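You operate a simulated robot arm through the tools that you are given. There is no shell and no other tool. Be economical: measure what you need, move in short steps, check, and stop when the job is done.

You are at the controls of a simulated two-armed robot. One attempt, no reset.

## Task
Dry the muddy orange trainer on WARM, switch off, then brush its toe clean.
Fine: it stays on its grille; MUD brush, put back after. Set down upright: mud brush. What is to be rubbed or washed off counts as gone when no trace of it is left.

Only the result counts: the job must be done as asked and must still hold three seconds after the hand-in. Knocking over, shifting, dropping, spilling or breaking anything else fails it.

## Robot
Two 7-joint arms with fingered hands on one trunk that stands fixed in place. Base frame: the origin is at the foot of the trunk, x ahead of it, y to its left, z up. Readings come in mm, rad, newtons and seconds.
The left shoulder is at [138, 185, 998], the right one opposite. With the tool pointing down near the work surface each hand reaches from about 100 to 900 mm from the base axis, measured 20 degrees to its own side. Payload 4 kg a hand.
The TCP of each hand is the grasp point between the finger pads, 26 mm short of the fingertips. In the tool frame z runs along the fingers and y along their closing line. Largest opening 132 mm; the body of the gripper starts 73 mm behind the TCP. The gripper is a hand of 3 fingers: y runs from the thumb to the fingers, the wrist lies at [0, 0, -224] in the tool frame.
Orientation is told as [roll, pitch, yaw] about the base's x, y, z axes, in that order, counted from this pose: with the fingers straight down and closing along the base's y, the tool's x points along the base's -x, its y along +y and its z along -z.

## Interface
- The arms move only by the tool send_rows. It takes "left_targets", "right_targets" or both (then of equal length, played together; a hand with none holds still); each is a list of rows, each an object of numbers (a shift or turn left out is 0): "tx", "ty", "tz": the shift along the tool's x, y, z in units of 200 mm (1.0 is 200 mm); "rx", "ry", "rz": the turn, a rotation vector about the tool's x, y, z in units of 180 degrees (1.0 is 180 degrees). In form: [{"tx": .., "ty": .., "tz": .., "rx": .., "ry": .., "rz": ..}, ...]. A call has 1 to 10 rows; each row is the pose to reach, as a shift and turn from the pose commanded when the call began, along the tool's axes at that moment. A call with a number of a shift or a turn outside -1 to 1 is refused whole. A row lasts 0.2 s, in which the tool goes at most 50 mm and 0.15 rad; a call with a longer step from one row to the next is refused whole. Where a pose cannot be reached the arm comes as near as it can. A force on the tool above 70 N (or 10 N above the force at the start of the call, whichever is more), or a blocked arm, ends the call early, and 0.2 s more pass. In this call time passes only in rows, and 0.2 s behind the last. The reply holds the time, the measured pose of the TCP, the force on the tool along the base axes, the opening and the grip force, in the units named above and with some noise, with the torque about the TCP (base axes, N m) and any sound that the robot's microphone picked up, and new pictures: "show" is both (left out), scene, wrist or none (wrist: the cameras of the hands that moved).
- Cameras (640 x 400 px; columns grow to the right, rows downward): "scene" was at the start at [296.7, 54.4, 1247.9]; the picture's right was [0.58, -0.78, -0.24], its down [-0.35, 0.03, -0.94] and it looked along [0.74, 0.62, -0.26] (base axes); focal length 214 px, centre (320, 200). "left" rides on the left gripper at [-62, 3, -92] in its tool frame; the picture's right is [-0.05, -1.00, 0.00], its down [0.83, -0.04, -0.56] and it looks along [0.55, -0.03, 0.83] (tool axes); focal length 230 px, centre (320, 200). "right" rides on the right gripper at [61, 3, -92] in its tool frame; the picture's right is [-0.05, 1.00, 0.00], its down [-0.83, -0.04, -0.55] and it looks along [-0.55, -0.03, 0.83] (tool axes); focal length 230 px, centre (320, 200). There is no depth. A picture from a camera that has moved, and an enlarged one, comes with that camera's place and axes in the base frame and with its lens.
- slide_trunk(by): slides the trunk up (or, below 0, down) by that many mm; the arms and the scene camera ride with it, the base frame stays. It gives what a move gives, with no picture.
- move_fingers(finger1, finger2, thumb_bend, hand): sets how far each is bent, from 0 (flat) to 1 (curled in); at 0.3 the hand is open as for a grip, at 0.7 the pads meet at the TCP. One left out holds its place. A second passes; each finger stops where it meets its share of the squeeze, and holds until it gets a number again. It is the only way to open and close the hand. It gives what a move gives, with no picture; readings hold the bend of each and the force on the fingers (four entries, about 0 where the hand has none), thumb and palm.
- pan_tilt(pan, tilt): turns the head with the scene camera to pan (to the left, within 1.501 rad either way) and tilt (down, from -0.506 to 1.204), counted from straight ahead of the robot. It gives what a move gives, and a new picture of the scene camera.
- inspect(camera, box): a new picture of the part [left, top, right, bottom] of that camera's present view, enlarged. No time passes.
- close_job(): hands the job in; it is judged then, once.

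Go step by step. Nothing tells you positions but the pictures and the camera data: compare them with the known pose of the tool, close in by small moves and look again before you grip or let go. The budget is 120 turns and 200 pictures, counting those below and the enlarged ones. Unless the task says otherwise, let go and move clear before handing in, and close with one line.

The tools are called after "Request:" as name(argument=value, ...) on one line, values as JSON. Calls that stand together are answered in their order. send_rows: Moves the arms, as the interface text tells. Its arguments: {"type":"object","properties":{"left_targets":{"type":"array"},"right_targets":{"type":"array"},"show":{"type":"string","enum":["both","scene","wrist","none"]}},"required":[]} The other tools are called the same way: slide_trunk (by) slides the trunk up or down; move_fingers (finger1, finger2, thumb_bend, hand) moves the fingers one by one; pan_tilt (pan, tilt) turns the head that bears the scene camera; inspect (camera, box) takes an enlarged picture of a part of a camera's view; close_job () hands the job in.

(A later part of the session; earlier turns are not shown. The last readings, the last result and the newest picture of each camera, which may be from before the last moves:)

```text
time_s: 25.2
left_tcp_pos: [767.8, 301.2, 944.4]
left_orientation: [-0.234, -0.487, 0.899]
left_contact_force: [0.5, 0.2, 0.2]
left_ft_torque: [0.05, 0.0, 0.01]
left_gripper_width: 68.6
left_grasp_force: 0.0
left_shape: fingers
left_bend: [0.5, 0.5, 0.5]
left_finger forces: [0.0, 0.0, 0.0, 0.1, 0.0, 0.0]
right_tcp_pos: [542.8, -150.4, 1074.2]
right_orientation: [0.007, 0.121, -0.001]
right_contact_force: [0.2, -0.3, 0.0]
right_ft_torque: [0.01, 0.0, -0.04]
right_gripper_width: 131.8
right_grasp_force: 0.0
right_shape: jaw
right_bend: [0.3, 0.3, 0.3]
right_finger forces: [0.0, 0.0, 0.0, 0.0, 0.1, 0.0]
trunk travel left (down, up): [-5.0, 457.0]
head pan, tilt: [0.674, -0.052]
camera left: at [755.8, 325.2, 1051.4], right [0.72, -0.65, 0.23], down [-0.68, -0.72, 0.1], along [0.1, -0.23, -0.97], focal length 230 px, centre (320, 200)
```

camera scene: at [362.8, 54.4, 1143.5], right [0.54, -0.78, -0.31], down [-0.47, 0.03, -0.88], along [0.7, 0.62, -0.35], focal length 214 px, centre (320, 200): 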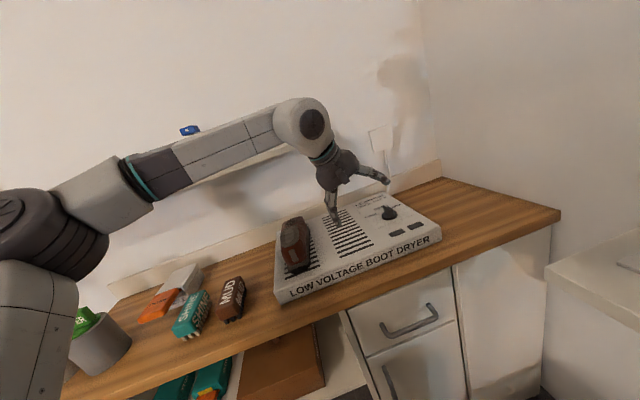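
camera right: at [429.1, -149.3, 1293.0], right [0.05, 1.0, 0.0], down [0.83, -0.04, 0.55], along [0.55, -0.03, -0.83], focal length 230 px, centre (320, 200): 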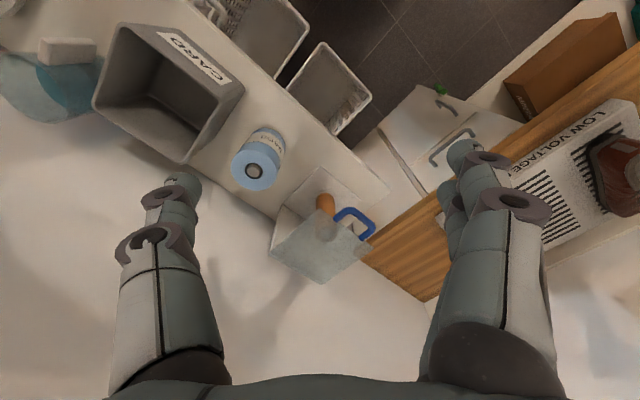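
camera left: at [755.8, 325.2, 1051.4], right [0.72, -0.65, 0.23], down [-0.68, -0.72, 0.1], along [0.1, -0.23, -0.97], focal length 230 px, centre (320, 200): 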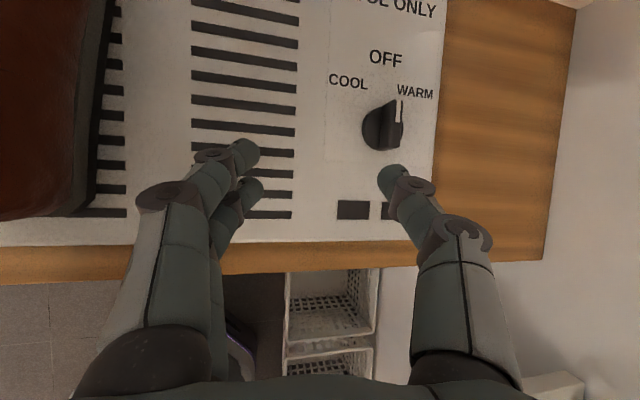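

Knob confirmed at about (876, 282). I'll move above it at z 890.

Request:
send_rows(left_targets=[{"tx": -0.035, "ty": -0.129, "tz": 0.154}, {"tx": -0.07, "ty": -0.257, "tz": 0.309}, {"tx": -0.104, "ty": -0.386, "tz": 0.463}], show="both")

```text
time_s: 26.0
left_tcp_pos: [879.8, 282.7, 883.5]
left_orientation: [-0.23, -0.485, 0.899]
left_contact_force: [0.7, -0.4, -0.2]
left_ft_torque: [-0.03, 0.01, -0.02]
left_gripper_width: 68.2
left_grasp_force: 0.0
left_shape: fingers
left_bend: [0.5, 0.5, 0.5]
left_finger forces: [0.0, 0.0, 0.0, 0.0, 0.1, 0.0]
right_tcp_pos: [546.7, -150.0, 1070.0]
right_orientation: [0.006, 0.125, 0.001]
right_contact_force: [0.5, 0.0, -0.8]
right_ft_torque: [-0.02, 0.07, 0.03]
right_gripper_width: 132.1
right_grasp_force: 0.1
right_shape: jaw
right_bend: [0.3, 0.3, 0.3]
right_finger forces: [0.1, 0.0, 0.0, 0.0, 0.1, 0.0]
trunk travel left (down, up): [-5.0, 457.0]
head pan, tilt: [0.674, -0.052]
camera scene: at [366.7, 54.8, 1141.4], right [0.54, -0.78, -0.32], down [-0.47, 0.03, -0.88], along [0.7, 0.62, -0.35], focal length 214 px, centre (320, 200)
camera left: at [868.5, 306.5, 991.2], right [0.72, -0.65, 0.23], down [-0.68, -0.72, 0.1], along [0.1, -0.23, -0.97], focal length 230 px, centre (320, 200)
```

scene: 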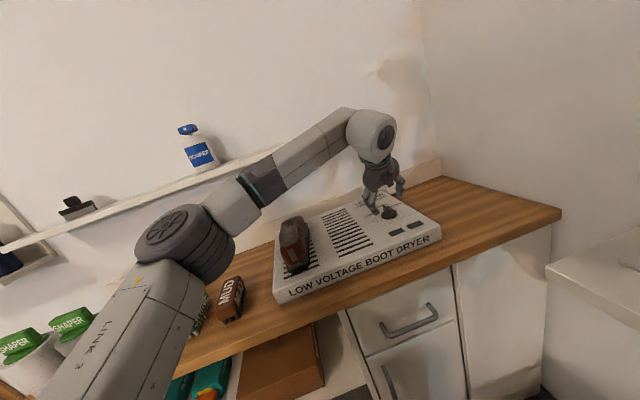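
left: 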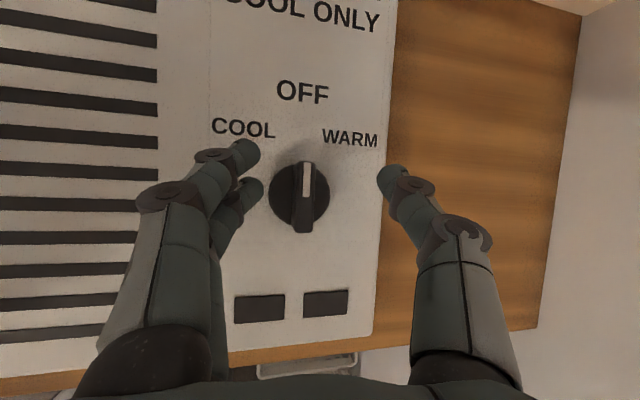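

In position, with the knob between the fingers. I'll descend in two small steps watching the force.

Request:
send_rows(left_targets=[{"tx": 0.025, "ty": 0.012, "tz": 0.038}, {"tx": 0.05, "ty": 0.024, "tz": 0.075}], show="both")

Request:
inspect(camera="scene", box=[330, 150, 450, 240])

```text
time_s: 26.6
left_tcp_pos: [874.4, 281.1, 870.6]
left_orientation: [-0.234, -0.488, 0.899]
left_contact_force: [0.2, 0.8, 0.1]
left_ft_torque: [-0.05, 0.06, -0.01]
left_gripper_width: 68.0
left_grasp_force: 0.1
left_shape: fingers
left_bend: [0.5, 0.5, 0.5]
left_finger forces: [0.0, 0.0, 0.0, 0.0, 0.0, 0.0]
right_tcp_pos: [543.3, -151.1, 1074.3]
right_orientation: [0.006, 0.122, 0.002]
right_contact_force: [0.5, 0.1, -0.3]
right_ft_torque: [-0.03, 0.03, 0.01]
right_gripper_width: 132.0
right_grasp_force: 0.0
right_shape: jaw
right_bend: [0.3, 0.3, 0.3]
right_finger forces: [0.0, 0.0, 0.1, 0.0, 0.0, 0.1]
trunk travel left (down, up): [-5.0, 457.0]
head pan, tilt: [0.674, -0.052]
camera scene: at [363.5, 54.3, 1143.1], right [0.54, -0.78, -0.31], down [-0.47, 0.03, -0.88], along [0.7, 0.62, -0.35], focal length 214 px, centre (320, 200)
camera left: at [863.0, 305.0, 978.0], right [0.72, -0.65, 0.23], down [-0.68, -0.72, 0.1], along [0.1, -0.23, -0.97], focal length 230 px, centre (320, 200)
```

scene: 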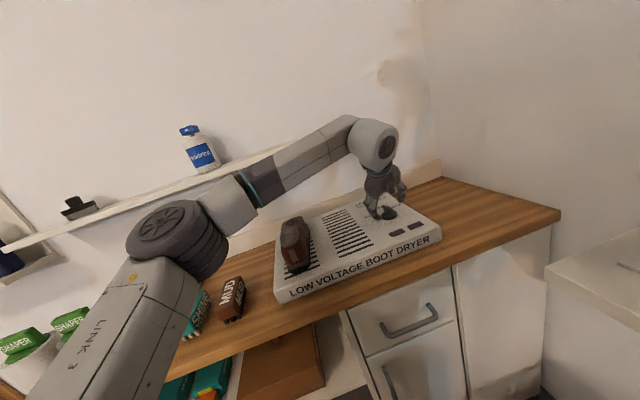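
left: 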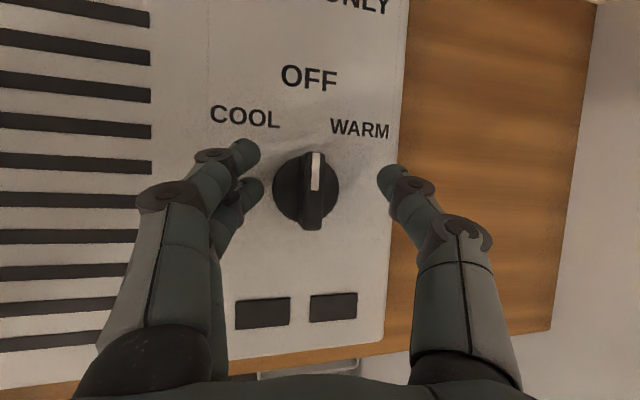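

```text
4.44 times, centred on (390, 195) of scene
camera zoom: at [363.5, 54.3, 1143.1], right [0.54, -0.78, -0.31], down [-0.47, 0.03, -0.88], along [0.7, 0.62, -0.35], focal length 953 px, centre (9, 222)
```

zoom: 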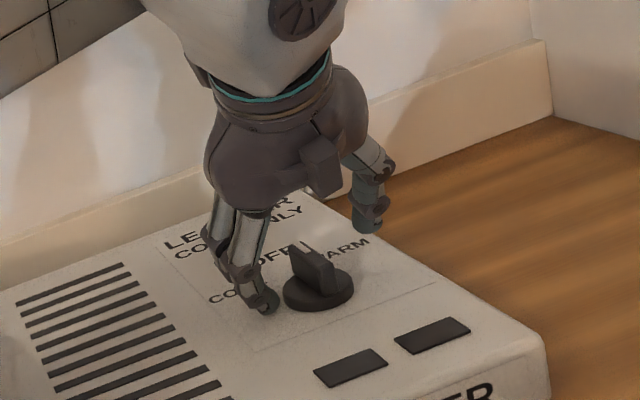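

The tips are near the level of the bar. I'll go down another 10 mm and close on it.

Request:
send_rows(left_targets=[{"tx": 0.035, "ty": 0.01, "tz": 0.036}], show="none")

Request:
move_fingers(hand="left", finger1=0.64, finger2=0.64, thumb_bend=0.64)

Request:
inspect(camera="left", box=[200, 60, 440, 260])

Request:
inspect(camera="scene", box=[330, 150, 450, 240])

```text
time_s: 27.0
left_tcp_pos: [870.6, 279.1, 868.7]
left_orientation: [-0.243, -0.492, 0.904]
left_contact_force: [0.9, 5.5, 20.7]
left_ft_torque: [0.71, 0.4, -0.15]
left_gripper_width: 68.2
left_grasp_force: 10.2
left_shape: fingers
left_bend: [0.5, 0.54, 0.5]
left_finger forces: [0.1, 20.4, 0.0, 0.1, 0.0, 0.1]
right_tcp_pos: [540.7, -150.6, 1077.1]
right_orientation: [0.006, 0.116, 0.001]
right_contact_force: [0.1, 0.2, -0.4]
right_ft_torque: [0.0, 0.03, 0.01]
right_gripper_width: 131.8
right_grasp_force: 0.2
right_shape: jaw
right_bend: [0.3, 0.3, 0.3]
right_finger forces: [0.1, 0.0, 0.0, 0.0, 0.1, 0.0]
trunk travel left (down, up): [-5.0, 457.0]
head pan, tilt: [0.674, -0.052]
```

```text
time_s: 28.0
left_tcp_pos: [870.5, 280.4, 865.9]
left_orientation: [-0.236, -0.49, 0.904]
left_contact_force: [-9.3, 8.6, 19.9]
left_ft_torque: [0.61, 0.62, 0.02]
left_gripper_width: 23.1
left_grasp_force: 12.8
left_shape: fingers
left_bend: [0.64, 0.63, 0.64]
left_finger forces: [0.0, 25.6, 0.0, 0.0, 0.0, 0.0]
right_tcp_pos: [539.2, -150.6, 1077.0]
right_orientation: [0.004, 0.117, -0.001]
right_contact_force: [-0.2, -0.4, -0.9]
right_ft_torque: [0.0, 0.02, 0.01]
right_gripper_width: 132.1
right_grasp_force: 0.1
right_shape: jaw
right_bend: [0.3, 0.3, 0.3]
right_finger forces: [0.0, 0.0, 0.0, 0.1, 0.0, 0.0]
trunk travel left (down, up): [-5.0, 457.0]
head pan, tilt: [0.674, -0.052]
```

```text
2.00 times, centred on (320, 160) of left
camera zoom: at [858.2, 303.5, 973.0], right [0.72, -0.65, 0.23], down [-0.68, -0.72, 0.09], along [0.11, -0.23, -0.97], focal length 460 px, centre (320, 280)
```

zoom: 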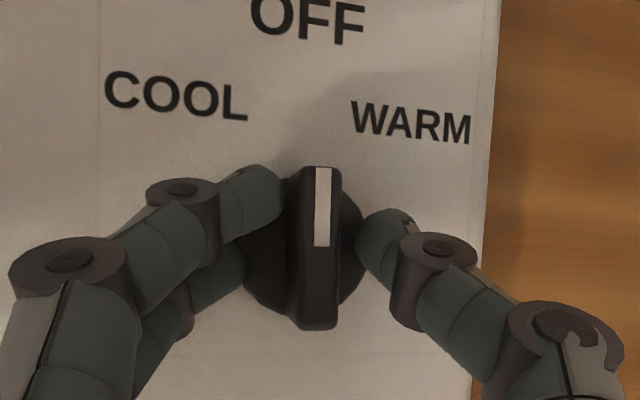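

```text
4.44 times, centred on (390, 195) of scene
camera zoom: at [360.0, 54.5, 1144.6], right [0.54, -0.78, -0.31], down [-0.46, 0.03, -0.89], along [0.7, 0.62, -0.34], focal length 953 px, centre (9, 222)
```

zoom: 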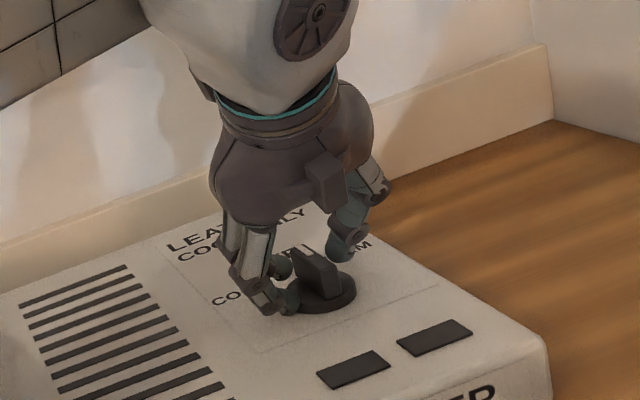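

One fingertip is pressing on the disc, so I'll lift 5 mm and finish closing on the bar.

Request:
send_rows(left_targets=[{"tx": -0.014, "ty": -0.006, "tz": -0.03}], show="none")

Request:
move_fingers(hand="left", finger1=0.72, finger2=0.72, thumb_bend=0.72)

Request:
inspect(camera="left", box=[200, 60, 440, 260])

```text
time_s: 28.4
left_tcp_pos: [871.7, 278.0, 866.6]
left_orientation: [-0.232, -0.485, 0.897]
left_contact_force: [-6.7, 5.0, 4.3]
left_ft_torque: [0.2, 0.28, 0.05]
left_gripper_width: 23.1
left_grasp_force: 5.8
left_shape: fingers
left_bend: [0.64, 0.59, 0.64]
left_finger forces: [0.1, 11.1, 0.1, 0.0, 0.0, 0.0]
right_tcp_pos: [542.0, -151.7, 1072.6]
right_orientation: [0.005, 0.119, 0.001]
right_contact_force: [0.0, 0.5, -0.4]
right_ft_torque: [0.04, 0.01, -0.01]
right_gripper_width: 131.9
right_grasp_force: 0.0
right_shape: jaw
right_bend: [0.3, 0.3, 0.3]
right_finger forces: [0.0, 0.0, 0.0, 0.1, 0.0, 0.0]
trunk travel left (down, up): [-5.0, 457.0]
head pan, tilt: [0.674, -0.052]
```

```text
time_s: 29.4
left_tcp_pos: [872.9, 279.1, 867.0]
left_orientation: [-0.232, -0.486, 0.9]
left_contact_force: [-9.0, 2.7, -6.1]
left_ft_torque: [0.13, 0.34, 0.04]
left_gripper_width: 12.3
left_grasp_force: 7.7
left_shape: fingers
left_bend: [0.68, 0.61, 0.69]
left_finger forces: [4.1, 7.3, 0.0, 0.0, 4.3, 0.0]
right_tcp_pos: [542.3, -151.6, 1074.3]
right_orientation: [0.005, 0.121, 0.0]
right_contact_force: [0.2, -0.3, -0.4]
right_ft_torque: [0.02, 0.02, 0.0]
right_gripper_width: 131.9
right_grasp_force: 0.0
right_shape: jaw
right_bend: [0.3, 0.3, 0.3]
right_finger forces: [0.0, 0.0, 0.0, 0.0, 0.0, 0.0]
trunk travel left (down, up): [-5.0, 457.0]
head pan, tilt: [0.674, -0.052]
```

```text
2.00 times, centred on (320, 160) of left
camera zoom: at [860.3, 303.3, 975.0], right [0.72, -0.65, 0.23], down [-0.68, -0.72, 0.1], along [0.1, -0.23, -0.97], focal length 460 px, centre (320, 280)
```

zoom: 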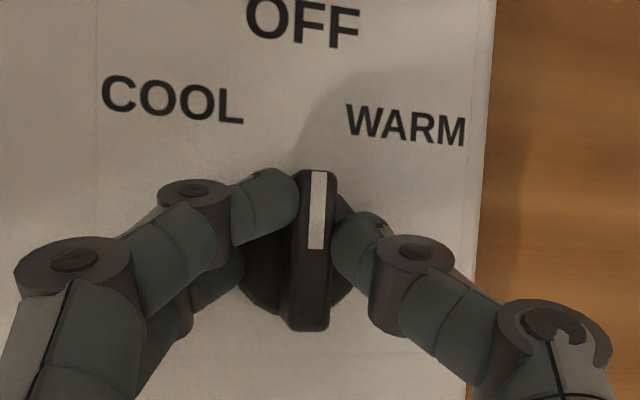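

The bar is held. I'll turn it clockwise by about 42° around the knob's vertical axis.

Request:
send_rows(left_targets=[{"rx": 0.018, "ry": 0.008, "rz": 0.0335}, {"rx": 0.036, "ry": 0.016, "rz": 0.067, "tx": -0.003, "ty": 0.003}, {"rx": 0.054, "ry": 0.024, "rz": 0.1005, "tx": -0.004, "ty": 0.005}, {"rx": 0.072, "ry": 0.032, "rz": 0.134, "tx": -0.005, "ty": 0.007}, {"rx": 0.09, "ry": 0.04, "rz": 0.1675, "tx": -0.006, "ty": 0.009}, {"rx": 0.108, "ry": 0.048, "rz": 0.201, "tx": -0.008, "ty": 0.011}], show="both")

Request:
inspect(camera="left", box=[200, 60, 440, 260])

Request:
inspect(camera="scene", box=[330, 150, 450, 240])

```text
time_s: 30.8
left_tcp_pos: [871.0, 282.4, 870.6]
left_orientation: [-0.232, -0.488, 0.167]
left_contact_force: [3.2, 11.2, 6.9]
left_ft_torque: [0.56, 0.0, 0.08]
left_gripper_width: 12.3
left_grasp_force: 11.6
left_shape: fingers
left_bend: [0.69, 0.64, 0.69]
left_finger forces: [5.5, 13.2, 0.0, 0.0, 3.6, 0.0]
right_tcp_pos: [542.4, -150.8, 1074.5]
right_orientation: [0.002, 0.12, 0.001]
right_contact_force: [-0.2, 0.3, 0.7]
right_ft_torque: [0.01, 0.01, -0.02]
right_gripper_width: 132.2
right_grasp_force: 0.0
right_shape: jaw
right_bend: [0.3, 0.3, 0.3]
right_finger forces: [0.0, 0.1, 0.0, 0.1, 0.1, 0.0]
trunk travel left (down, up): [-5.0, 457.0]
head pan, tilt: [0.674, -0.052]
camera scene: at [362.8, 55.5, 1143.5], right [0.54, -0.78, -0.31], down [-0.47, 0.03, -0.88], along [0.7, 0.62, -0.35], focal length 214 px, centre (320, 200)
camera left: at [878.6, 308.2, 977.6], right [0.1, -0.97, 0.23], down [-0.99, -0.08, 0.1], along [-0.07, -0.23, -0.97], focal length 230 px, centre (320, 200)
```

scene: 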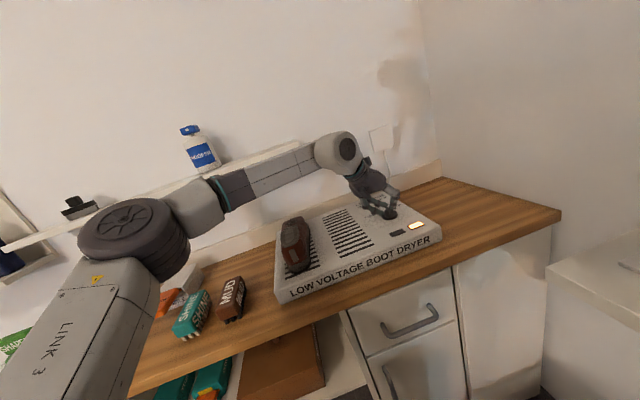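
left: 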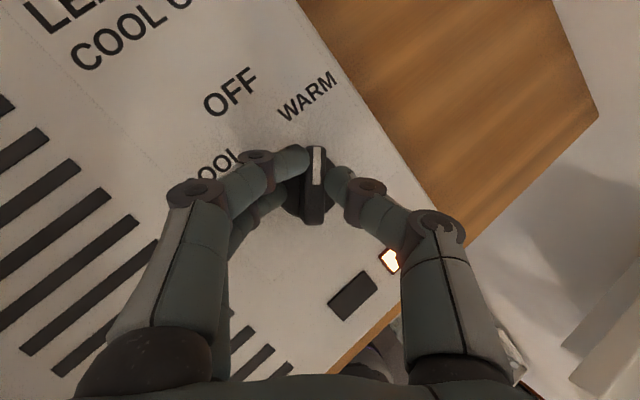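

```text
2.00 times, centred on (320, 160) of left
camera zoom: at [878.6, 308.2, 977.6], right [0.1, -0.97, 0.23], down [-0.99, -0.08, 0.1], along [-0.07, -0.23, -0.97], focal length 460 px, centre (320, 280)
```

zoom: 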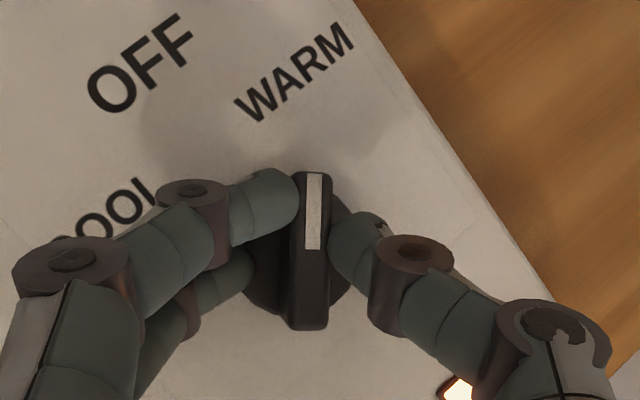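

```text
4.44 times, centred on (390, 195) of scene
camera zoom: at [362.8, 55.5, 1143.5], right [0.54, -0.78, -0.31], down [-0.47, 0.03, -0.88], along [0.7, 0.62, -0.35], focal length 953 px, centre (9, 222)
```

zoom: 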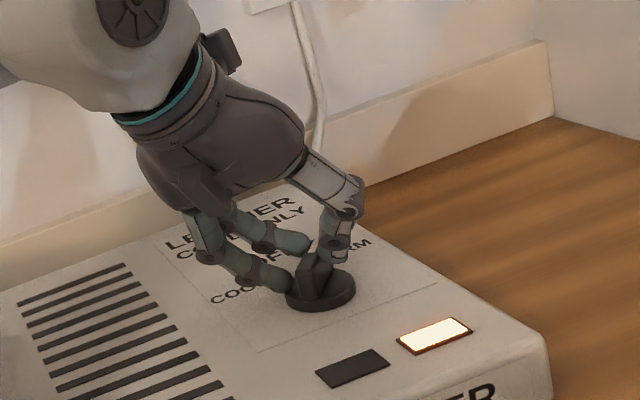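

The right lamp is lit, so WARM is on. I'll hold the grip, look at the shoe, then let time pass and look again.

Request:
inspect(camera="scene", box=[260, 200, 350, 300])

Request:
send_rows(left_targets=[{}, {}, {}, {}, {}, {}, {}, {}, {}, {}], show="none")

Request:
send_rows(left_targets=[{}, {}, {}, {}, {}, {}, {}, {}, {}, {}], show="none")

Request:
inspect(camera="scene", box=[260, 160, 450, 300])

```text
4.00 times, centred on (305, 250) of scene
camera zoom: at [362.8, 55.5, 1143.5], right [0.54, -0.78, -0.31], down [-0.47, 0.03, -0.88], along [0.7, 0.62, -0.35], focal length 858 px, centre (380, 0)
```

zoom: 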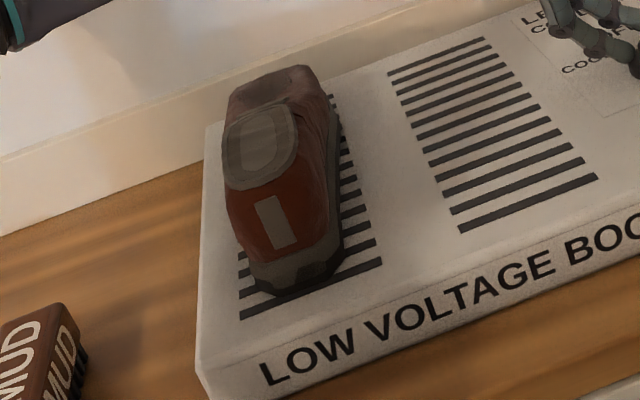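

```text
time_s: 33.0
left_tcp_pos: [870.2, 283.1, 869.0]
left_orientation: [-0.232, -0.491, 0.169]
left_contact_force: [5.9, 15.3, 15.2]
left_ft_torque: [0.7, -0.14, 0.1]
left_gripper_width: 12.4
left_grasp_force: 14.4
left_shape: fingers
left_bend: [0.69, 0.65, 0.69]
left_finger forces: [6.4, 18.7, 0.1, 0.0, 3.5, 0.0]
right_tcp_pos: [542.8, -151.2, 1074.4]
right_orientation: [0.003, 0.118, 0.0]
right_contact_force: [0.1, -0.1, 0.4]
right_ft_torque: [-0.03, 0.0, -0.01]
right_gripper_width: 131.8
right_grasp_force: 0.0
right_shape: jaw
right_bend: [0.3, 0.3, 0.3]
right_finger forces: [0.0, 0.0, 0.1, 0.0, 0.0, 0.1]
trunk travel left (down, up): [-5.0, 457.0]
head pan, tilt: [0.674, -0.052]
```

```text
time_s: 35.2
left_tcp_pos: [869.9, 283.7, 870.4]
left_orientation: [-0.233, -0.488, 0.167]
left_contact_force: [6.7, 15.4, 15.8]
left_ft_torque: [0.76, -0.17, 0.08]
left_gripper_width: 12.5
left_grasp_force: 14.2
left_shape: fingers
left_bend: [0.69, 0.65, 0.69]
left_finger forces: [6.3, 18.9, 0.0, 0.0, 3.6, 0.0]
right_tcp_pos: [542.6, -151.1, 1073.6]
right_orientation: [0.003, 0.119, 0.0]
right_contact_force: [0.3, -0.5, -0.1]
right_ft_torque: [-0.04, -0.05, 0.01]
right_gripper_width: 132.2
right_grasp_force: 0.1
right_shape: jaw
right_bend: [0.3, 0.3, 0.3]
right_finger forces: [0.0, 0.0, 0.0, 0.0, 0.1, 0.1]
trunk travel left (down, up): [-5.0, 457.0]
head pan, tilt: [0.674, -0.052]
```

```text
2.86 times, centred on (355, 230) of scene
camera zoom: at [362.2, 55.3, 1143.6], right [0.54, -0.78, -0.31], down [-0.47, 0.03, -0.88], along [0.7, 0.62, -0.35], focal length 613 px, centre (220, 114)
```

zoom: 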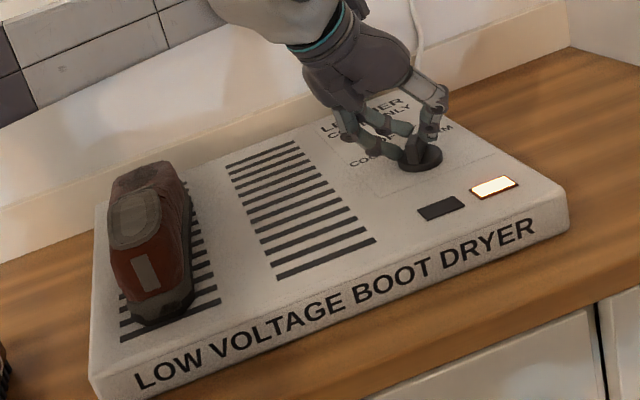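

The lamp stays on. I'll wait longer and watch how the shoe looks.

Request:
send_rows(left_targets=[{}, {}, {}, {}, {}, {}, {}, {}, {}, {}], show="none")

Request:
send_rows(left_targets=[{}, {}, {}, {}, {}, {}, {}, {}, {}, {}], show="none")

Request:
send_rows(left_targets=[{}, {}, {}, {}, {}, {}, {}, {}, {}, {}], show="none")

Request:
inspect(camera="scene", box=[260, 200, 350, 300])

```text
time_s: 37.4
left_tcp_pos: [870.1, 283.4, 869.5]
left_orientation: [-0.232, -0.486, 0.167]
left_contact_force: [6.6, 14.4, 15.7]
left_ft_torque: [0.75, -0.15, 0.06]
left_gripper_width: 12.6
left_grasp_force: 14.2
left_shape: fingers
left_bend: [0.69, 0.65, 0.69]
left_finger forces: [6.3, 19.0, 0.0, 0.1, 3.6, 0.0]
right_tcp_pos: [541.3, -150.5, 1075.1]
right_orientation: [0.004, 0.118, 0.001]
right_contact_force: [0.1, 0.6, -0.5]
right_ft_torque: [0.0, 0.02, -0.01]
right_gripper_width: 132.0
right_grasp_force: 0.0
right_shape: jaw
right_bend: [0.3, 0.3, 0.3]
right_finger forces: [0.0, 0.0, 0.0, 0.0, 0.0, 0.0]
trunk travel left (down, up): [-5.0, 457.0]
head pan, tilt: [0.674, -0.052]
```

```text
time_s: 39.6
left_tcp_pos: [870.9, 283.9, 870.1]
left_orientation: [-0.232, -0.487, 0.168]
left_contact_force: [6.8, 14.3, 14.9]
left_ft_torque: [0.74, -0.17, 0.1]
left_gripper_width: 12.6
left_grasp_force: 13.9
left_shape: fingers
left_bend: [0.69, 0.65, 0.69]
left_finger forces: [6.3, 18.9, 0.0, 0.1, 3.6, 0.0]
right_tcp_pos: [542.5, -150.4, 1075.6]
right_orientation: [0.003, 0.118, 0.001]
right_contact_force: [-0.1, -0.1, 0.3]
right_ft_torque: [0.01, -0.01, -0.03]
right_gripper_width: 132.0
right_grasp_force: 0.0
right_shape: jaw
right_bend: [0.3, 0.3, 0.3]
right_finger forces: [0.1, 0.0, 0.0, 0.0, 0.0, 0.0]
trunk travel left (down, up): [-5.0, 457.0]
head pan, tilt: [0.674, -0.052]
```

```text
time_s: 41.8
left_tcp_pos: [870.1, 282.8, 869.3]
left_orientation: [-0.231, -0.487, 0.168]
left_contact_force: [7.0, 15.4, 14.9]
left_ft_torque: [0.75, -0.15, 0.08]
left_gripper_width: 12.6
left_grasp_force: 14.5
left_shape: fingers
left_bend: [0.69, 0.65, 0.69]
left_finger forces: [6.4, 18.9, 0.0, 0.1, 3.7, 0.0]
right_tcp_pos: [542.7, -150.1, 1075.1]
right_orientation: [0.003, 0.119, 0.0]
right_contact_force: [0.6, -0.1, -0.1]
right_ft_torque: [0.02, 0.03, -0.02]
right_gripper_width: 131.7
right_grasp_force: 0.2
right_shape: jaw
right_bend: [0.3, 0.3, 0.3]
right_finger forces: [0.0, 0.0, 0.0, 0.1, 0.0, 0.0]
trunk travel left (down, up): [-5.0, 457.0]
head pan, tilt: [0.674, -0.052]
```

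```text
4.00 times, centred on (305, 250) of scene
camera zoom: at [362.2, 55.3, 1143.6], right [0.54, -0.78, -0.31], down [-0.47, 0.03, -0.88], along [0.7, 0.62, -0.35], focal length 858 px, centre (380, 0)
```

zoom: 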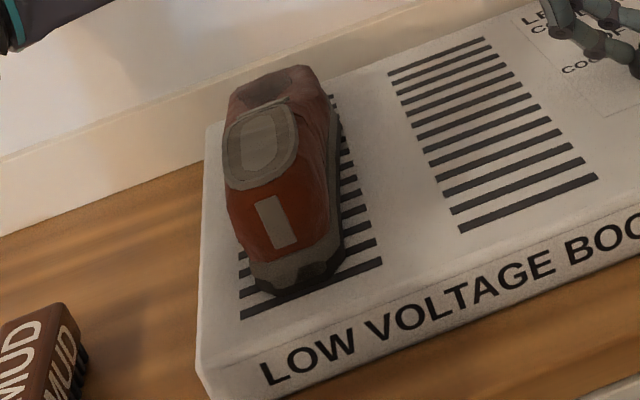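

The upper is getting lighter, so it is drying. I'll keep waiting until it stops changing.

Request:
send_rows(left_targets=[{}, {}, {}, {}, {}, {}, {}, {}, {}, {}], show="none")

Request:
send_rows(left_targets=[{}, {}, {}, {}, {}, {}, {}, {}, {}, {}], show="none")

Request:
send_rows(left_targets=[{}, {}, {}, {}, {}, {}, {}, {}, {}, {}], show="none")

Request:
send_rows(left_targets=[{}, {}, {}, {}, {}, {}, {}, {}, {}, {}], show="none")

Request:
inspect(camera="scene", box=[260, 200, 350, 300])

```text
time_s: 44.0
left_tcp_pos: [868.2, 282.8, 870.4]
left_orientation: [-0.232, -0.486, 0.166]
left_contact_force: [6.8, 14.0, 16.2]
left_ft_torque: [0.75, -0.17, 0.11]
left_gripper_width: 12.6
left_grasp_force: 14.6
left_shape: fingers
left_bend: [0.69, 0.65, 0.69]
left_finger forces: [6.3, 18.9, 0.0, 0.0, 3.6, 0.1]
right_tcp_pos: [542.2, -150.9, 1073.5]
right_orientation: [0.004, 0.119, -0.001]
right_contact_force: [0.8, -0.3, 0.1]
right_ft_torque: [0.01, 0.0, -0.01]
right_gripper_width: 131.8
right_grasp_force: 0.1
right_shape: jaw
right_bend: [0.3, 0.3, 0.3]
right_finger forces: [0.1, 0.0, 0.0, 0.1, 0.1, 0.0]
trunk travel left (down, up): [-5.0, 457.0]
head pan, tilt: [0.674, -0.052]
```

```text
time_s: 46.2
left_tcp_pos: [869.8, 283.0, 867.9]
left_orientation: [-0.233, -0.487, 0.168]
left_contact_force: [6.2, 15.5, 14.8]
left_ft_torque: [0.77, -0.16, 0.09]
left_gripper_width: 12.3
left_grasp_force: 14.7
left_shape: fingers
left_bend: [0.69, 0.65, 0.69]
left_finger forces: [6.5, 18.9, 0.1, 0.0, 3.6, 0.1]
right_tcp_pos: [543.1, -149.9, 1075.6]
right_orientation: [0.002, 0.117, 0.0]
right_contact_force: [0.3, -0.1, 0.5]
right_ft_torque: [-0.02, 0.0, 0.01]
right_gripper_width: 131.9
right_grasp_force: 0.0
right_shape: jaw
right_bend: [0.3, 0.3, 0.3]
right_finger forces: [0.0, 0.1, 0.0, 0.1, 0.1, 0.0]
trunk travel left (down, up): [-5.0, 457.0]
head pan, tilt: [0.674, -0.052]
```

```text
time_s: 48.4
left_tcp_pos: [869.5, 282.8, 869.9]
left_orientation: [-0.233, -0.487, 0.166]
left_contact_force: [6.0, 15.8, 16.2]
left_ft_torque: [0.74, -0.16, 0.1]
left_gripper_width: 12.6
left_grasp_force: 14.8
left_shape: fingers
left_bend: [0.69, 0.65, 0.69]
left_finger forces: [6.6, 18.9, 0.1, 0.0, 3.6, 0.1]
right_tcp_pos: [542.2, -149.7, 1074.6]
right_orientation: [0.003, 0.118, -0.001]
right_contact_force: [-0.3, 0.1, 0.0]
right_ft_torque: [0.01, -0.03, -0.01]
right_gripper_width: 131.7
right_grasp_force: 0.1
right_shape: jaw
right_bend: [0.3, 0.3, 0.3]
right_finger forces: [0.0, 0.0, 0.1, 0.0, 0.0, 0.0]
trunk travel left (down, up): [-5.0, 457.0]
head pan, tilt: [0.674, -0.052]
```

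```text
time_s: 50.6
left_tcp_pos: [869.2, 282.3, 869.4]
left_orientation: [-0.229, -0.487, 0.167]
left_contact_force: [5.5, 13.8, 14.7]
left_ft_torque: [0.73, -0.16, 0.09]
left_gripper_width: 12.8
left_grasp_force: 14.6
left_shape: fingers
left_bend: [0.69, 0.65, 0.69]
left_finger forces: [6.4, 18.9, 0.0, 0.1, 3.6, 0.0]
right_tcp_pos: [542.3, -149.8, 1074.6]
right_orientation: [0.002, 0.119, -0.001]
right_contact_force: [0.2, -0.2, -0.6]
right_ft_torque: [0.02, -0.01, -0.02]
right_gripper_width: 132.1
right_grasp_force: 0.2
right_shape: jaw
right_bend: [0.3, 0.3, 0.3]
right_finger forces: [0.1, 0.1, 0.0, 0.0, 0.0, 0.1]
trunk travel left (down, up): [-5.0, 457.0]
head pan, tilt: [0.674, -0.052]
```

```text
4.00 times, centred on (305, 250) of scene
camera zoom: at [362.2, 55.3, 1143.6], right [0.54, -0.78, -0.31], down [-0.47, 0.03, -0.88], along [0.7, 0.62, -0.35], focal length 858 px, centre (380, 0)
```

zoom: 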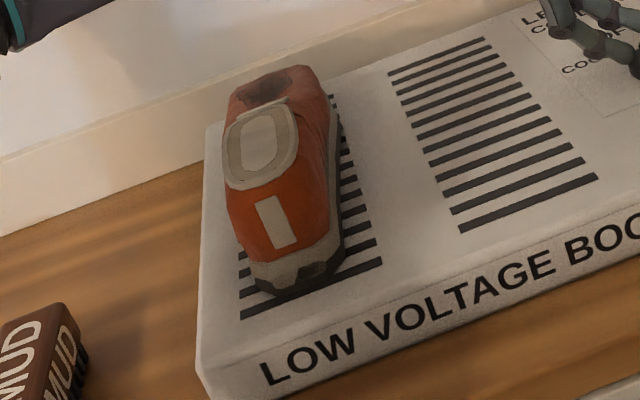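

The shoe is now bright orange and grey, and the mud patch shows at the wall-side end, which is the toe. I'll wait a little longer to confirm it's finished.

Request:
send_rows(left_targets=[{}, {}, {}, {}, {}, {}, {}, {}, {}, {}], show="none")

Request:
send_rows(left_targets=[{}, {}, {}, {}, {}, {}, {}, {}, {}, {}], show="none")

Request:
send_rows(left_targets=[{}, {}, {}, {}, {}, {}, {}, {}, {}, {}], show="none")

Request:
inspect(camera="scene", box=[260, 200, 350, 300])

```text
time_s: 52.8
left_tcp_pos: [870.1, 282.8, 868.7]
left_orientation: [-0.232, -0.486, 0.168]
left_contact_force: [5.9, 15.5, 14.1]
left_ft_torque: [0.77, -0.17, 0.09]
left_gripper_width: 12.6
left_grasp_force: 14.6
left_shape: fingers
left_bend: [0.69, 0.65, 0.69]
left_finger forces: [6.6, 19.0, 0.1, 0.0, 3.6, 0.0]
right_tcp_pos: [542.0, -148.6, 1076.1]
right_orientation: [0.004, 0.117, -0.001]
right_contact_force: [0.5, 0.1, -0.1]
right_ft_torque: [-0.01, 0.01, 0.02]
right_gripper_width: 132.0
right_grasp_force: 0.1
right_shape: jaw
right_bend: [0.3, 0.3, 0.3]
right_finger forces: [0.1, 0.0, 0.0, 0.0, 0.0, 0.1]
trunk travel left (down, up): [-5.0, 457.0]
head pan, tilt: [0.674, -0.052]
```

```text
time_s: 55.0
left_tcp_pos: [868.2, 282.6, 869.2]
left_orientation: [-0.232, -0.486, 0.168]
left_contact_force: [6.9, 14.4, 15.6]
left_ft_torque: [0.76, -0.14, 0.06]
left_gripper_width: 12.5
left_grasp_force: 14.7
left_shape: fingers
left_bend: [0.69, 0.65, 0.69]
left_finger forces: [6.5, 18.9, 0.1, 0.0, 3.6, 0.1]
right_tcp_pos: [542.6, -149.5, 1074.4]
right_orientation: [0.003, 0.118, 0.0]
right_contact_force: [0.1, 0.1, -0.2]
right_ft_torque: [0.01, -0.02, -0.02]
right_gripper_width: 132.1
right_grasp_force: 0.0
right_shape: jaw
right_bend: [0.3, 0.3, 0.3]
right_finger forces: [0.0, 0.0, 0.0, 0.0, 0.0, 0.0]
trunk travel left (down, up): [-5.0, 457.0]
head pan, tilt: [0.674, -0.052]
```

```text
time_s: 57.2
left_tcp_pos: [869.8, 282.6, 869.9]
left_orientation: [-0.232, -0.487, 0.168]
left_contact_force: [6.0, 14.3, 14.8]
left_ft_torque: [0.78, -0.18, 0.09]
left_gripper_width: 12.6
left_grasp_force: 14.3
left_shape: fingers
left_bend: [0.69, 0.65, 0.69]
left_finger forces: [6.4, 18.9, 0.0, 0.1, 3.7, 0.0]
right_tcp_pos: [542.2, -151.3, 1075.1]
right_orientation: [0.004, 0.118, 0.001]
right_contact_force: [-0.2, -0.6, 0.1]
right_ft_torque: [0.01, 0.03, -0.01]
right_gripper_width: 132.2
right_grasp_force: 0.0
right_shape: jaw
right_bend: [0.3, 0.3, 0.3]
right_finger forces: [0.0, 0.0, 0.0, 0.1, 0.0, 0.0]
trunk travel left (down, up): [-5.0, 457.0]
head pan, tilt: [0.674, -0.052]
```

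```text
4.00 times, centred on (305, 250) of scene
camera zoom: at [362.2, 55.3, 1143.6], right [0.54, -0.78, -0.31], down [-0.47, 0.03, -0.88], along [0.7, 0.62, -0.35], focal length 858 px, centre (380, 0)
```

zoom: 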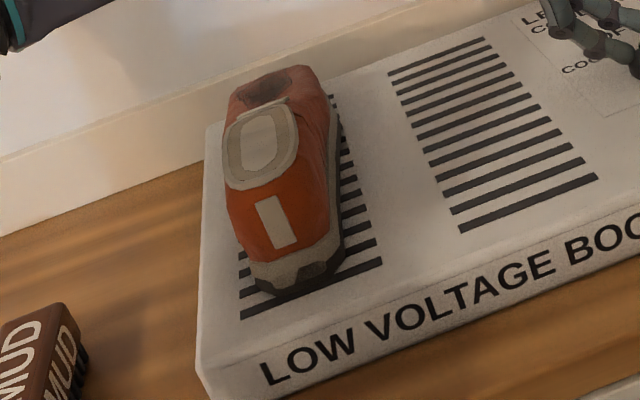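

The colour has stopped changing. I'll turn the knob back to OFF by reversing the rotation.

Request:
send_rows(left_targets=[{"rx": -0.018, "ry": -0.008, "rz": -0.0335, "ty": -0.003}, {"rx": -0.036, "ry": -0.016, "rz": -0.067, "tx": -0.001, "ty": -0.006}, {"rx": -0.054, "ry": -0.024, "rz": -0.1005, "tx": -0.002, "ty": -0.009}, {"rx": -0.072, "ry": -0.032, "rz": -0.134, "tx": -0.004, "ty": -0.011}, {"rx": -0.09, "ry": -0.04, "rz": -0.1675, "tx": -0.005, "ty": -0.013}, {"rx": -0.108, "ry": -0.048, "rz": -0.201, "tx": -0.006, "ty": -0.014}], show="both")

Request:
inspect(camera="left", box=[200, 60, 440, 260])

```text
time_s: 58.6
left_tcp_pos: [870.2, 279.5, 869.7]
left_orientation: [-0.234, -0.486, 0.902]
left_contact_force: [-2.7, 9.2, 7.6]
left_ft_torque: [0.39, 0.24, 0.04]
left_gripper_width: 12.8
left_grasp_force: 11.3
left_shape: fingers
left_bend: [0.7, 0.65, 0.69]
left_finger forces: [4.4, 12.5, 0.0, 0.1, 5.2, 0.0]
right_tcp_pos: [542.1, -150.3, 1074.8]
right_orientation: [0.006, 0.118, 0.002]
right_contact_force: [-0.3, 0.3, 0.4]
right_ft_torque: [-0.02, -0.01, -0.03]
right_gripper_width: 132.1
right_grasp_force: 0.1
right_shape: jaw
right_bend: [0.3, 0.3, 0.3]
right_finger forces: [0.0, 0.1, 0.1, 0.0, 0.0, 0.1]
trunk travel left (down, up): [-5.0, 457.0]
head pan, tilt: [0.674, -0.052]
camera scene: at [362.1, 55.0, 1143.5], right [0.54, -0.78, -0.31], down [-0.47, 0.03, -0.88], along [0.7, 0.62, -0.35], focal length 214 px, centre (320, 200)
camera left: at [858.6, 302.7, 977.1], right [0.72, -0.65, 0.23], down [-0.68, -0.72, 0.1], along [0.1, -0.23, -0.97], focal length 230 px, centre (320, 200)
```

scene: 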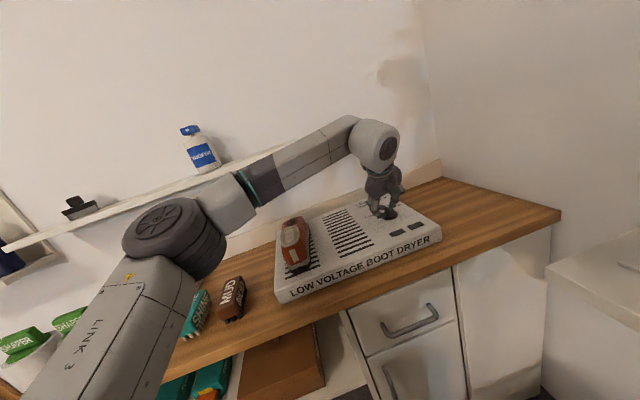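
left: 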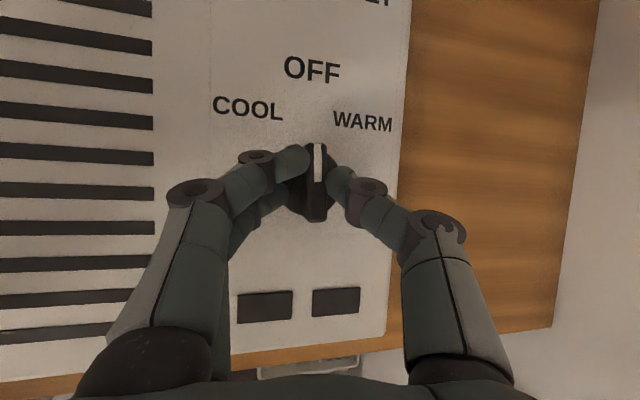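

```text
2.00 times, centred on (320, 160) of left
camera zoom: at [858.6, 302.7, 977.1], right [0.72, -0.65, 0.23], down [-0.68, -0.72, 0.1], along [0.1, -0.23, -0.97], focal length 460 px, centre (320, 280)
```

zoom: 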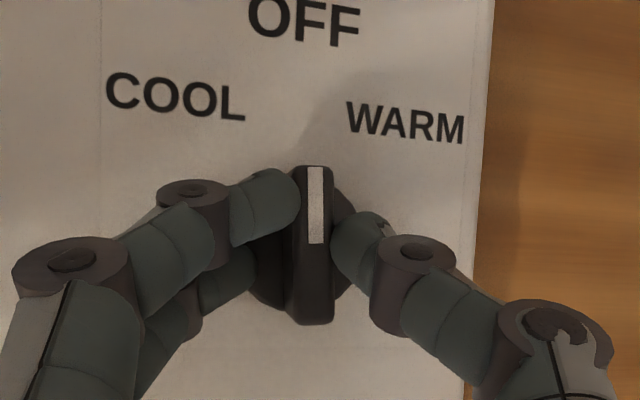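

Both lamps are off and the pointer is at OFF. I'll release and lift clear.

Request:
move_fingers(hand="left", finger1=0.5, finger2=0.5, thumb_bend=0.5)

Request:
send_rows(left_targets=[{"tx": -0.05, "ty": -0.02, "tz": -0.1}, {"tx": -0.1, "ty": -0.045, "tz": -0.2}, {"tx": -0.16, "ty": -0.072, "tz": -0.3}], show="both")

```text
time_s: 59.6
left_tcp_pos: [872.2, 277.6, 869.4]
left_orientation: [-0.235, -0.485, 0.898]
left_contact_force: [-1.0, -1.5, 2.8]
left_ft_torque: [0.02, 0.07, 0.03]
left_gripper_width: 67.2
left_grasp_force: 1.4
left_shape: fingers
left_bend: [0.5, 0.52, 0.5]
left_finger forces: [0.1, 3.2, 0.0, 0.0, 0.0, 0.0]
right_tcp_pos: [543.2, -150.8, 1074.7]
right_orientation: [0.005, 0.118, 0.001]
right_contact_force: [-0.9, -0.4, -0.6]
right_ft_torque: [0.01, 0.01, 0.03]
right_gripper_width: 131.8
right_grasp_force: 0.1
right_shape: jaw
right_bend: [0.3, 0.3, 0.3]
right_finger forces: [0.0, 0.0, 0.0, 0.0, 0.0, 0.0]
trunk travel left (down, up): [-5.0, 457.0]
head pan, tilt: [0.674, -0.052]
```

```text
time_s: 60.4
left_tcp_pos: [867.5, 285.5, 937.7]
left_orientation: [-0.232, -0.486, 0.899]
left_contact_force: [0.2, -0.8, -0.8]
left_ft_torque: [0.0, 0.0, -0.01]
left_gripper_width: 67.0
left_grasp_force: 0.0
left_shape: fingers
left_bend: [0.5, 0.5, 0.5]
left_finger forces: [0.0, 0.1, 0.1, 0.1, 0.0, 0.1]
left hand out of reach, approached as far as the arm can: row 3
right_tcp_pos: [543.6, -151.2, 1074.9]
right_orientation: [0.006, 0.121, 0.0]
right_contact_force: [-0.6, -0.2, -0.2]
right_ft_torque: [-0.01, 0.0, 0.01]
right_gripper_width: 131.9
right_grasp_force: 0.0
right_shape: jaw
right_bend: [0.3, 0.3, 0.3]
right_finger forces: [0.0, 0.0, 0.1, 0.1, 0.0, 0.0]
trunk travel left (down, up): [-5.0, 457.0]
head pan, tilt: [0.674, -0.052]
camera scene: at [363.4, 54.6, 1143.2], right [0.54, -0.78, -0.31], down [-0.47, 0.03, -0.88], along [0.7, 0.62, -0.35], focal length 214 px, centre (320, 200)
camera left: at [856.5, 309.2, 1045.2], right [0.72, -0.65, 0.23], down [-0.68, -0.72, 0.1], along [0.1, -0.23, -0.97], focal length 230 px, centre (320, 200)
```

scene: 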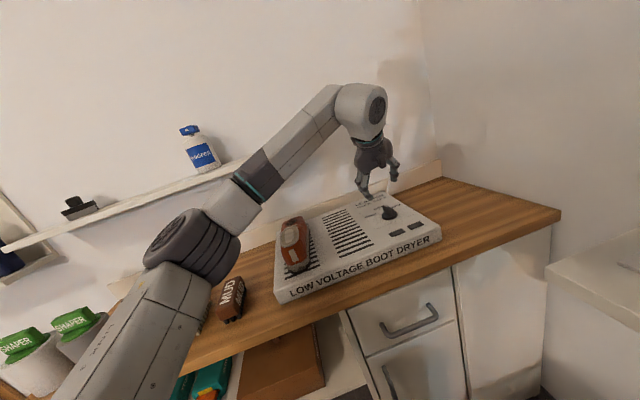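
left: 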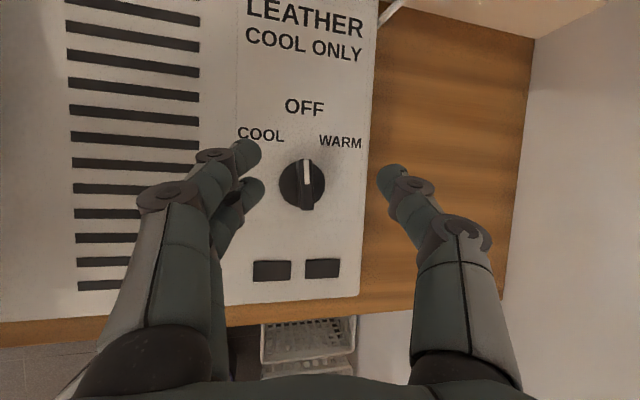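

The dryer is off. I'll bring the hand back upright over the shoe, then on towards the brush.

Request:
send_rows(left_targets=[{"tx": -0.01, "ty": 0.19, "tz": -0.127, "rx": -0.0158, "ry": 0.04, "rz": 0.004}, {"tx": -0.02, "ty": 0.385, "tz": -0.255, "rx": -0.0316, "ry": 0.08, "rz": 0.008}, {"tx": -0.03, "ty": 0.577, "tz": -0.382, "rx": -0.0475, "ry": 0.12, "rz": 0.013}, {"tx": -0.041, "ty": 0.769, "tz": -0.51, "rx": -0.0633, "ry": 0.16, "rz": 0.017}], show="both")

```text
time_s: 61.4
left_tcp_pos: [719.9, 375.2, 998.1]
left_orientation: [-0.004, 0.007, 0.786]
left_contact_force: [0.6, 0.3, 0.9]
left_ft_torque: [0.0, -0.03, -0.03]
left_gripper_width: 67.4
left_grasp_force: 0.0
left_shape: fingers
left_bend: [0.5, 0.5, 0.5]
left_finger forces: [0.0, 0.1, 0.1, 0.0, 0.0, 0.0]
right_tcp_pos: [542.7, -151.1, 1074.9]
right_orientation: [0.003, 0.118, 0.0]
right_contact_force: [0.3, -0.3, 1.2]
right_ft_torque: [0.02, 0.0, -0.05]
right_gripper_width: 131.8
right_grasp_force: 0.0
right_shape: jaw
right_bend: [0.3, 0.3, 0.3]
right_finger forces: [0.0, 0.0, 0.0, 0.0, 0.1, 0.0]
trunk travel left (down, up): [-5.0, 457.0]
head pan, tilt: [0.674, -0.052]
camera scene: at [362.5, 54.5, 1143.6], right [0.54, -0.78, -0.31], down [-0.47, 0.03, -0.88], along [0.7, 0.62, -0.35], focal length 214 px, centre (320, 200)
camera left: at [761.4, 420.7, 1089.5], right [0.74, -0.67, 0.0], down [-0.56, -0.61, 0.56], along [-0.37, -0.42, -0.83], focal length 230 px, centre (320, 200)
```

scene: 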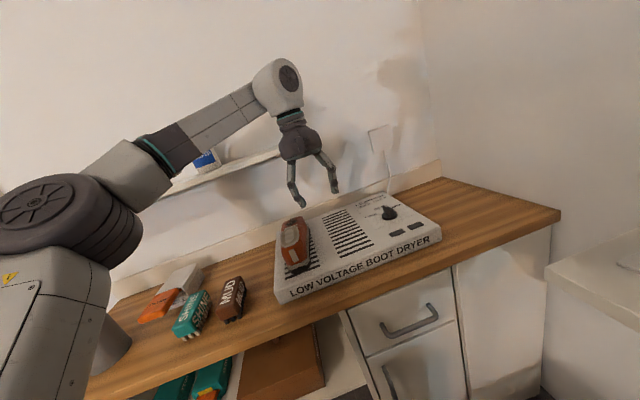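
left: 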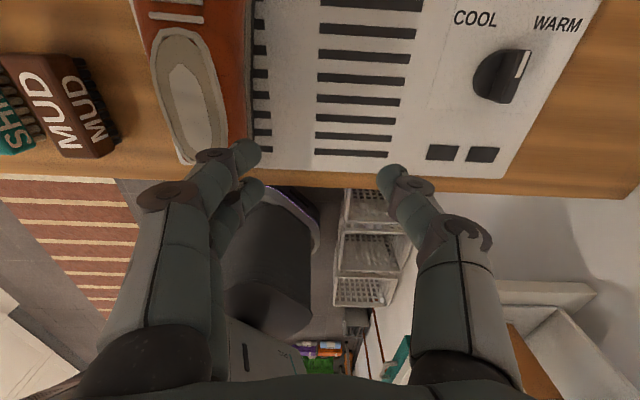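

I'll move over the shoe with the tool leaning toward the wall, so the wrist camera looks straight down at the toe.

Request:
send_rows(left_targets=[{"tx": -0.04, "ty": 0.11, "tz": -0.02, "ry": -0.04}, {"tx": -0.08, "ty": 0.22, "tz": -0.04, "ry": -0.08}, {"tx": -0.12, "ty": 0.33, "tz": -0.06, "ry": -0.12}, {"tx": -0.16, "ty": 0.44, "tz": -0.08, "ry": -0.16}], show="both")

Request:
inspect(camera="left", box=[240, 0, 400, 200])

```text
time_s: 62.4
left_tcp_pos: [681.1, 459.4, 1011.3]
left_orientation: [-0.004, -0.498, 0.787]
left_contact_force: [-0.3, -0.1, 0.3]
left_ft_torque: [-0.02, 0.0, 0.0]
left_gripper_width: 67.3
left_grasp_force: 0.0
left_shape: fingers
left_bend: [0.5, 0.5, 0.5]
left_finger forces: [0.0, 0.1, 0.0, 0.0, 0.0, 0.1]
right_tcp_pos: [542.7, -149.8, 1074.5]
right_orientation: [0.005, 0.119, -0.001]
right_contact_force: [-0.4, -0.1, 0.0]
right_ft_torque: [0.0, -0.03, 0.0]
right_gripper_width: 132.1
right_grasp_force: 0.0
right_shape: jaw
right_bend: [0.3, 0.3, 0.3]
right_finger forces: [0.0, 0.0, 0.0, 0.1, 0.0, 0.0]
trunk travel left (down, up): [-5.0, 457.0]
head pan, tilt: [0.674, -0.052]
camera scene: at [362.5, 54.5, 1143.7], right [0.54, -0.78, -0.31], down [-0.47, 0.03, -0.88], along [0.7, 0.62, -0.35], focal length 214 px, centre (320, 200)
camera left: at [684.3, 467.5, 1122.8], right [0.74, -0.67, 0.03], down [-0.67, -0.73, 0.09], along [-0.04, -0.09, -1.0], focal length 230 px, centre (320, 200)
```

scene: 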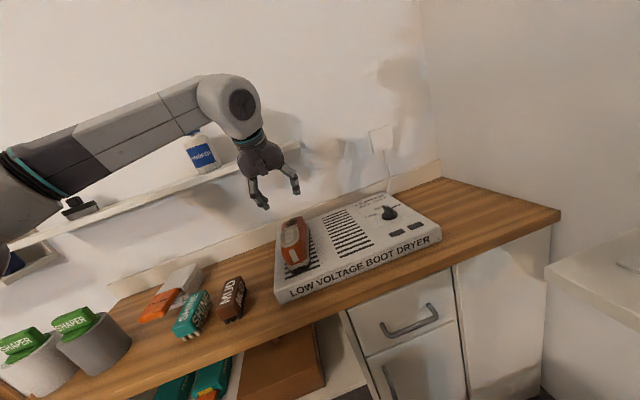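
left: 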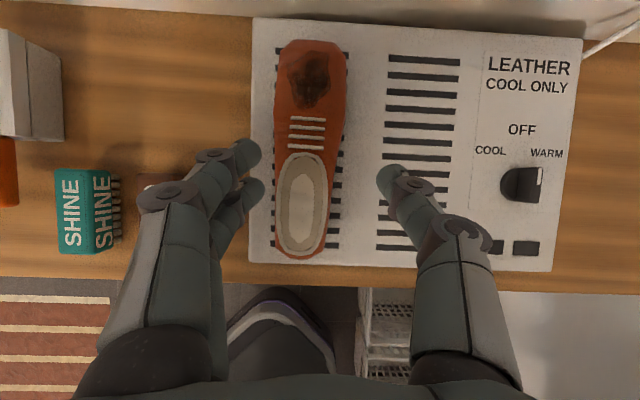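

```text
2.00 times, centred on (320, 100) of left
camera zoom: at [684.3, 467.5, 1122.8], right [0.74, -0.67, 0.03], down [-0.67, -0.73, 0.09], along [-0.04, -0.09, -1.0], focal length 460 px, centre (320, 400)
```

zoom: 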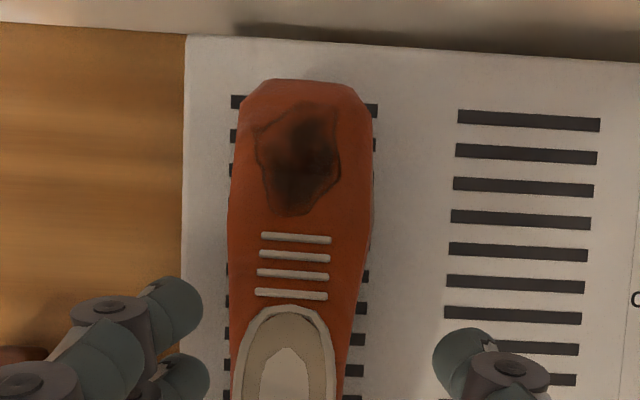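

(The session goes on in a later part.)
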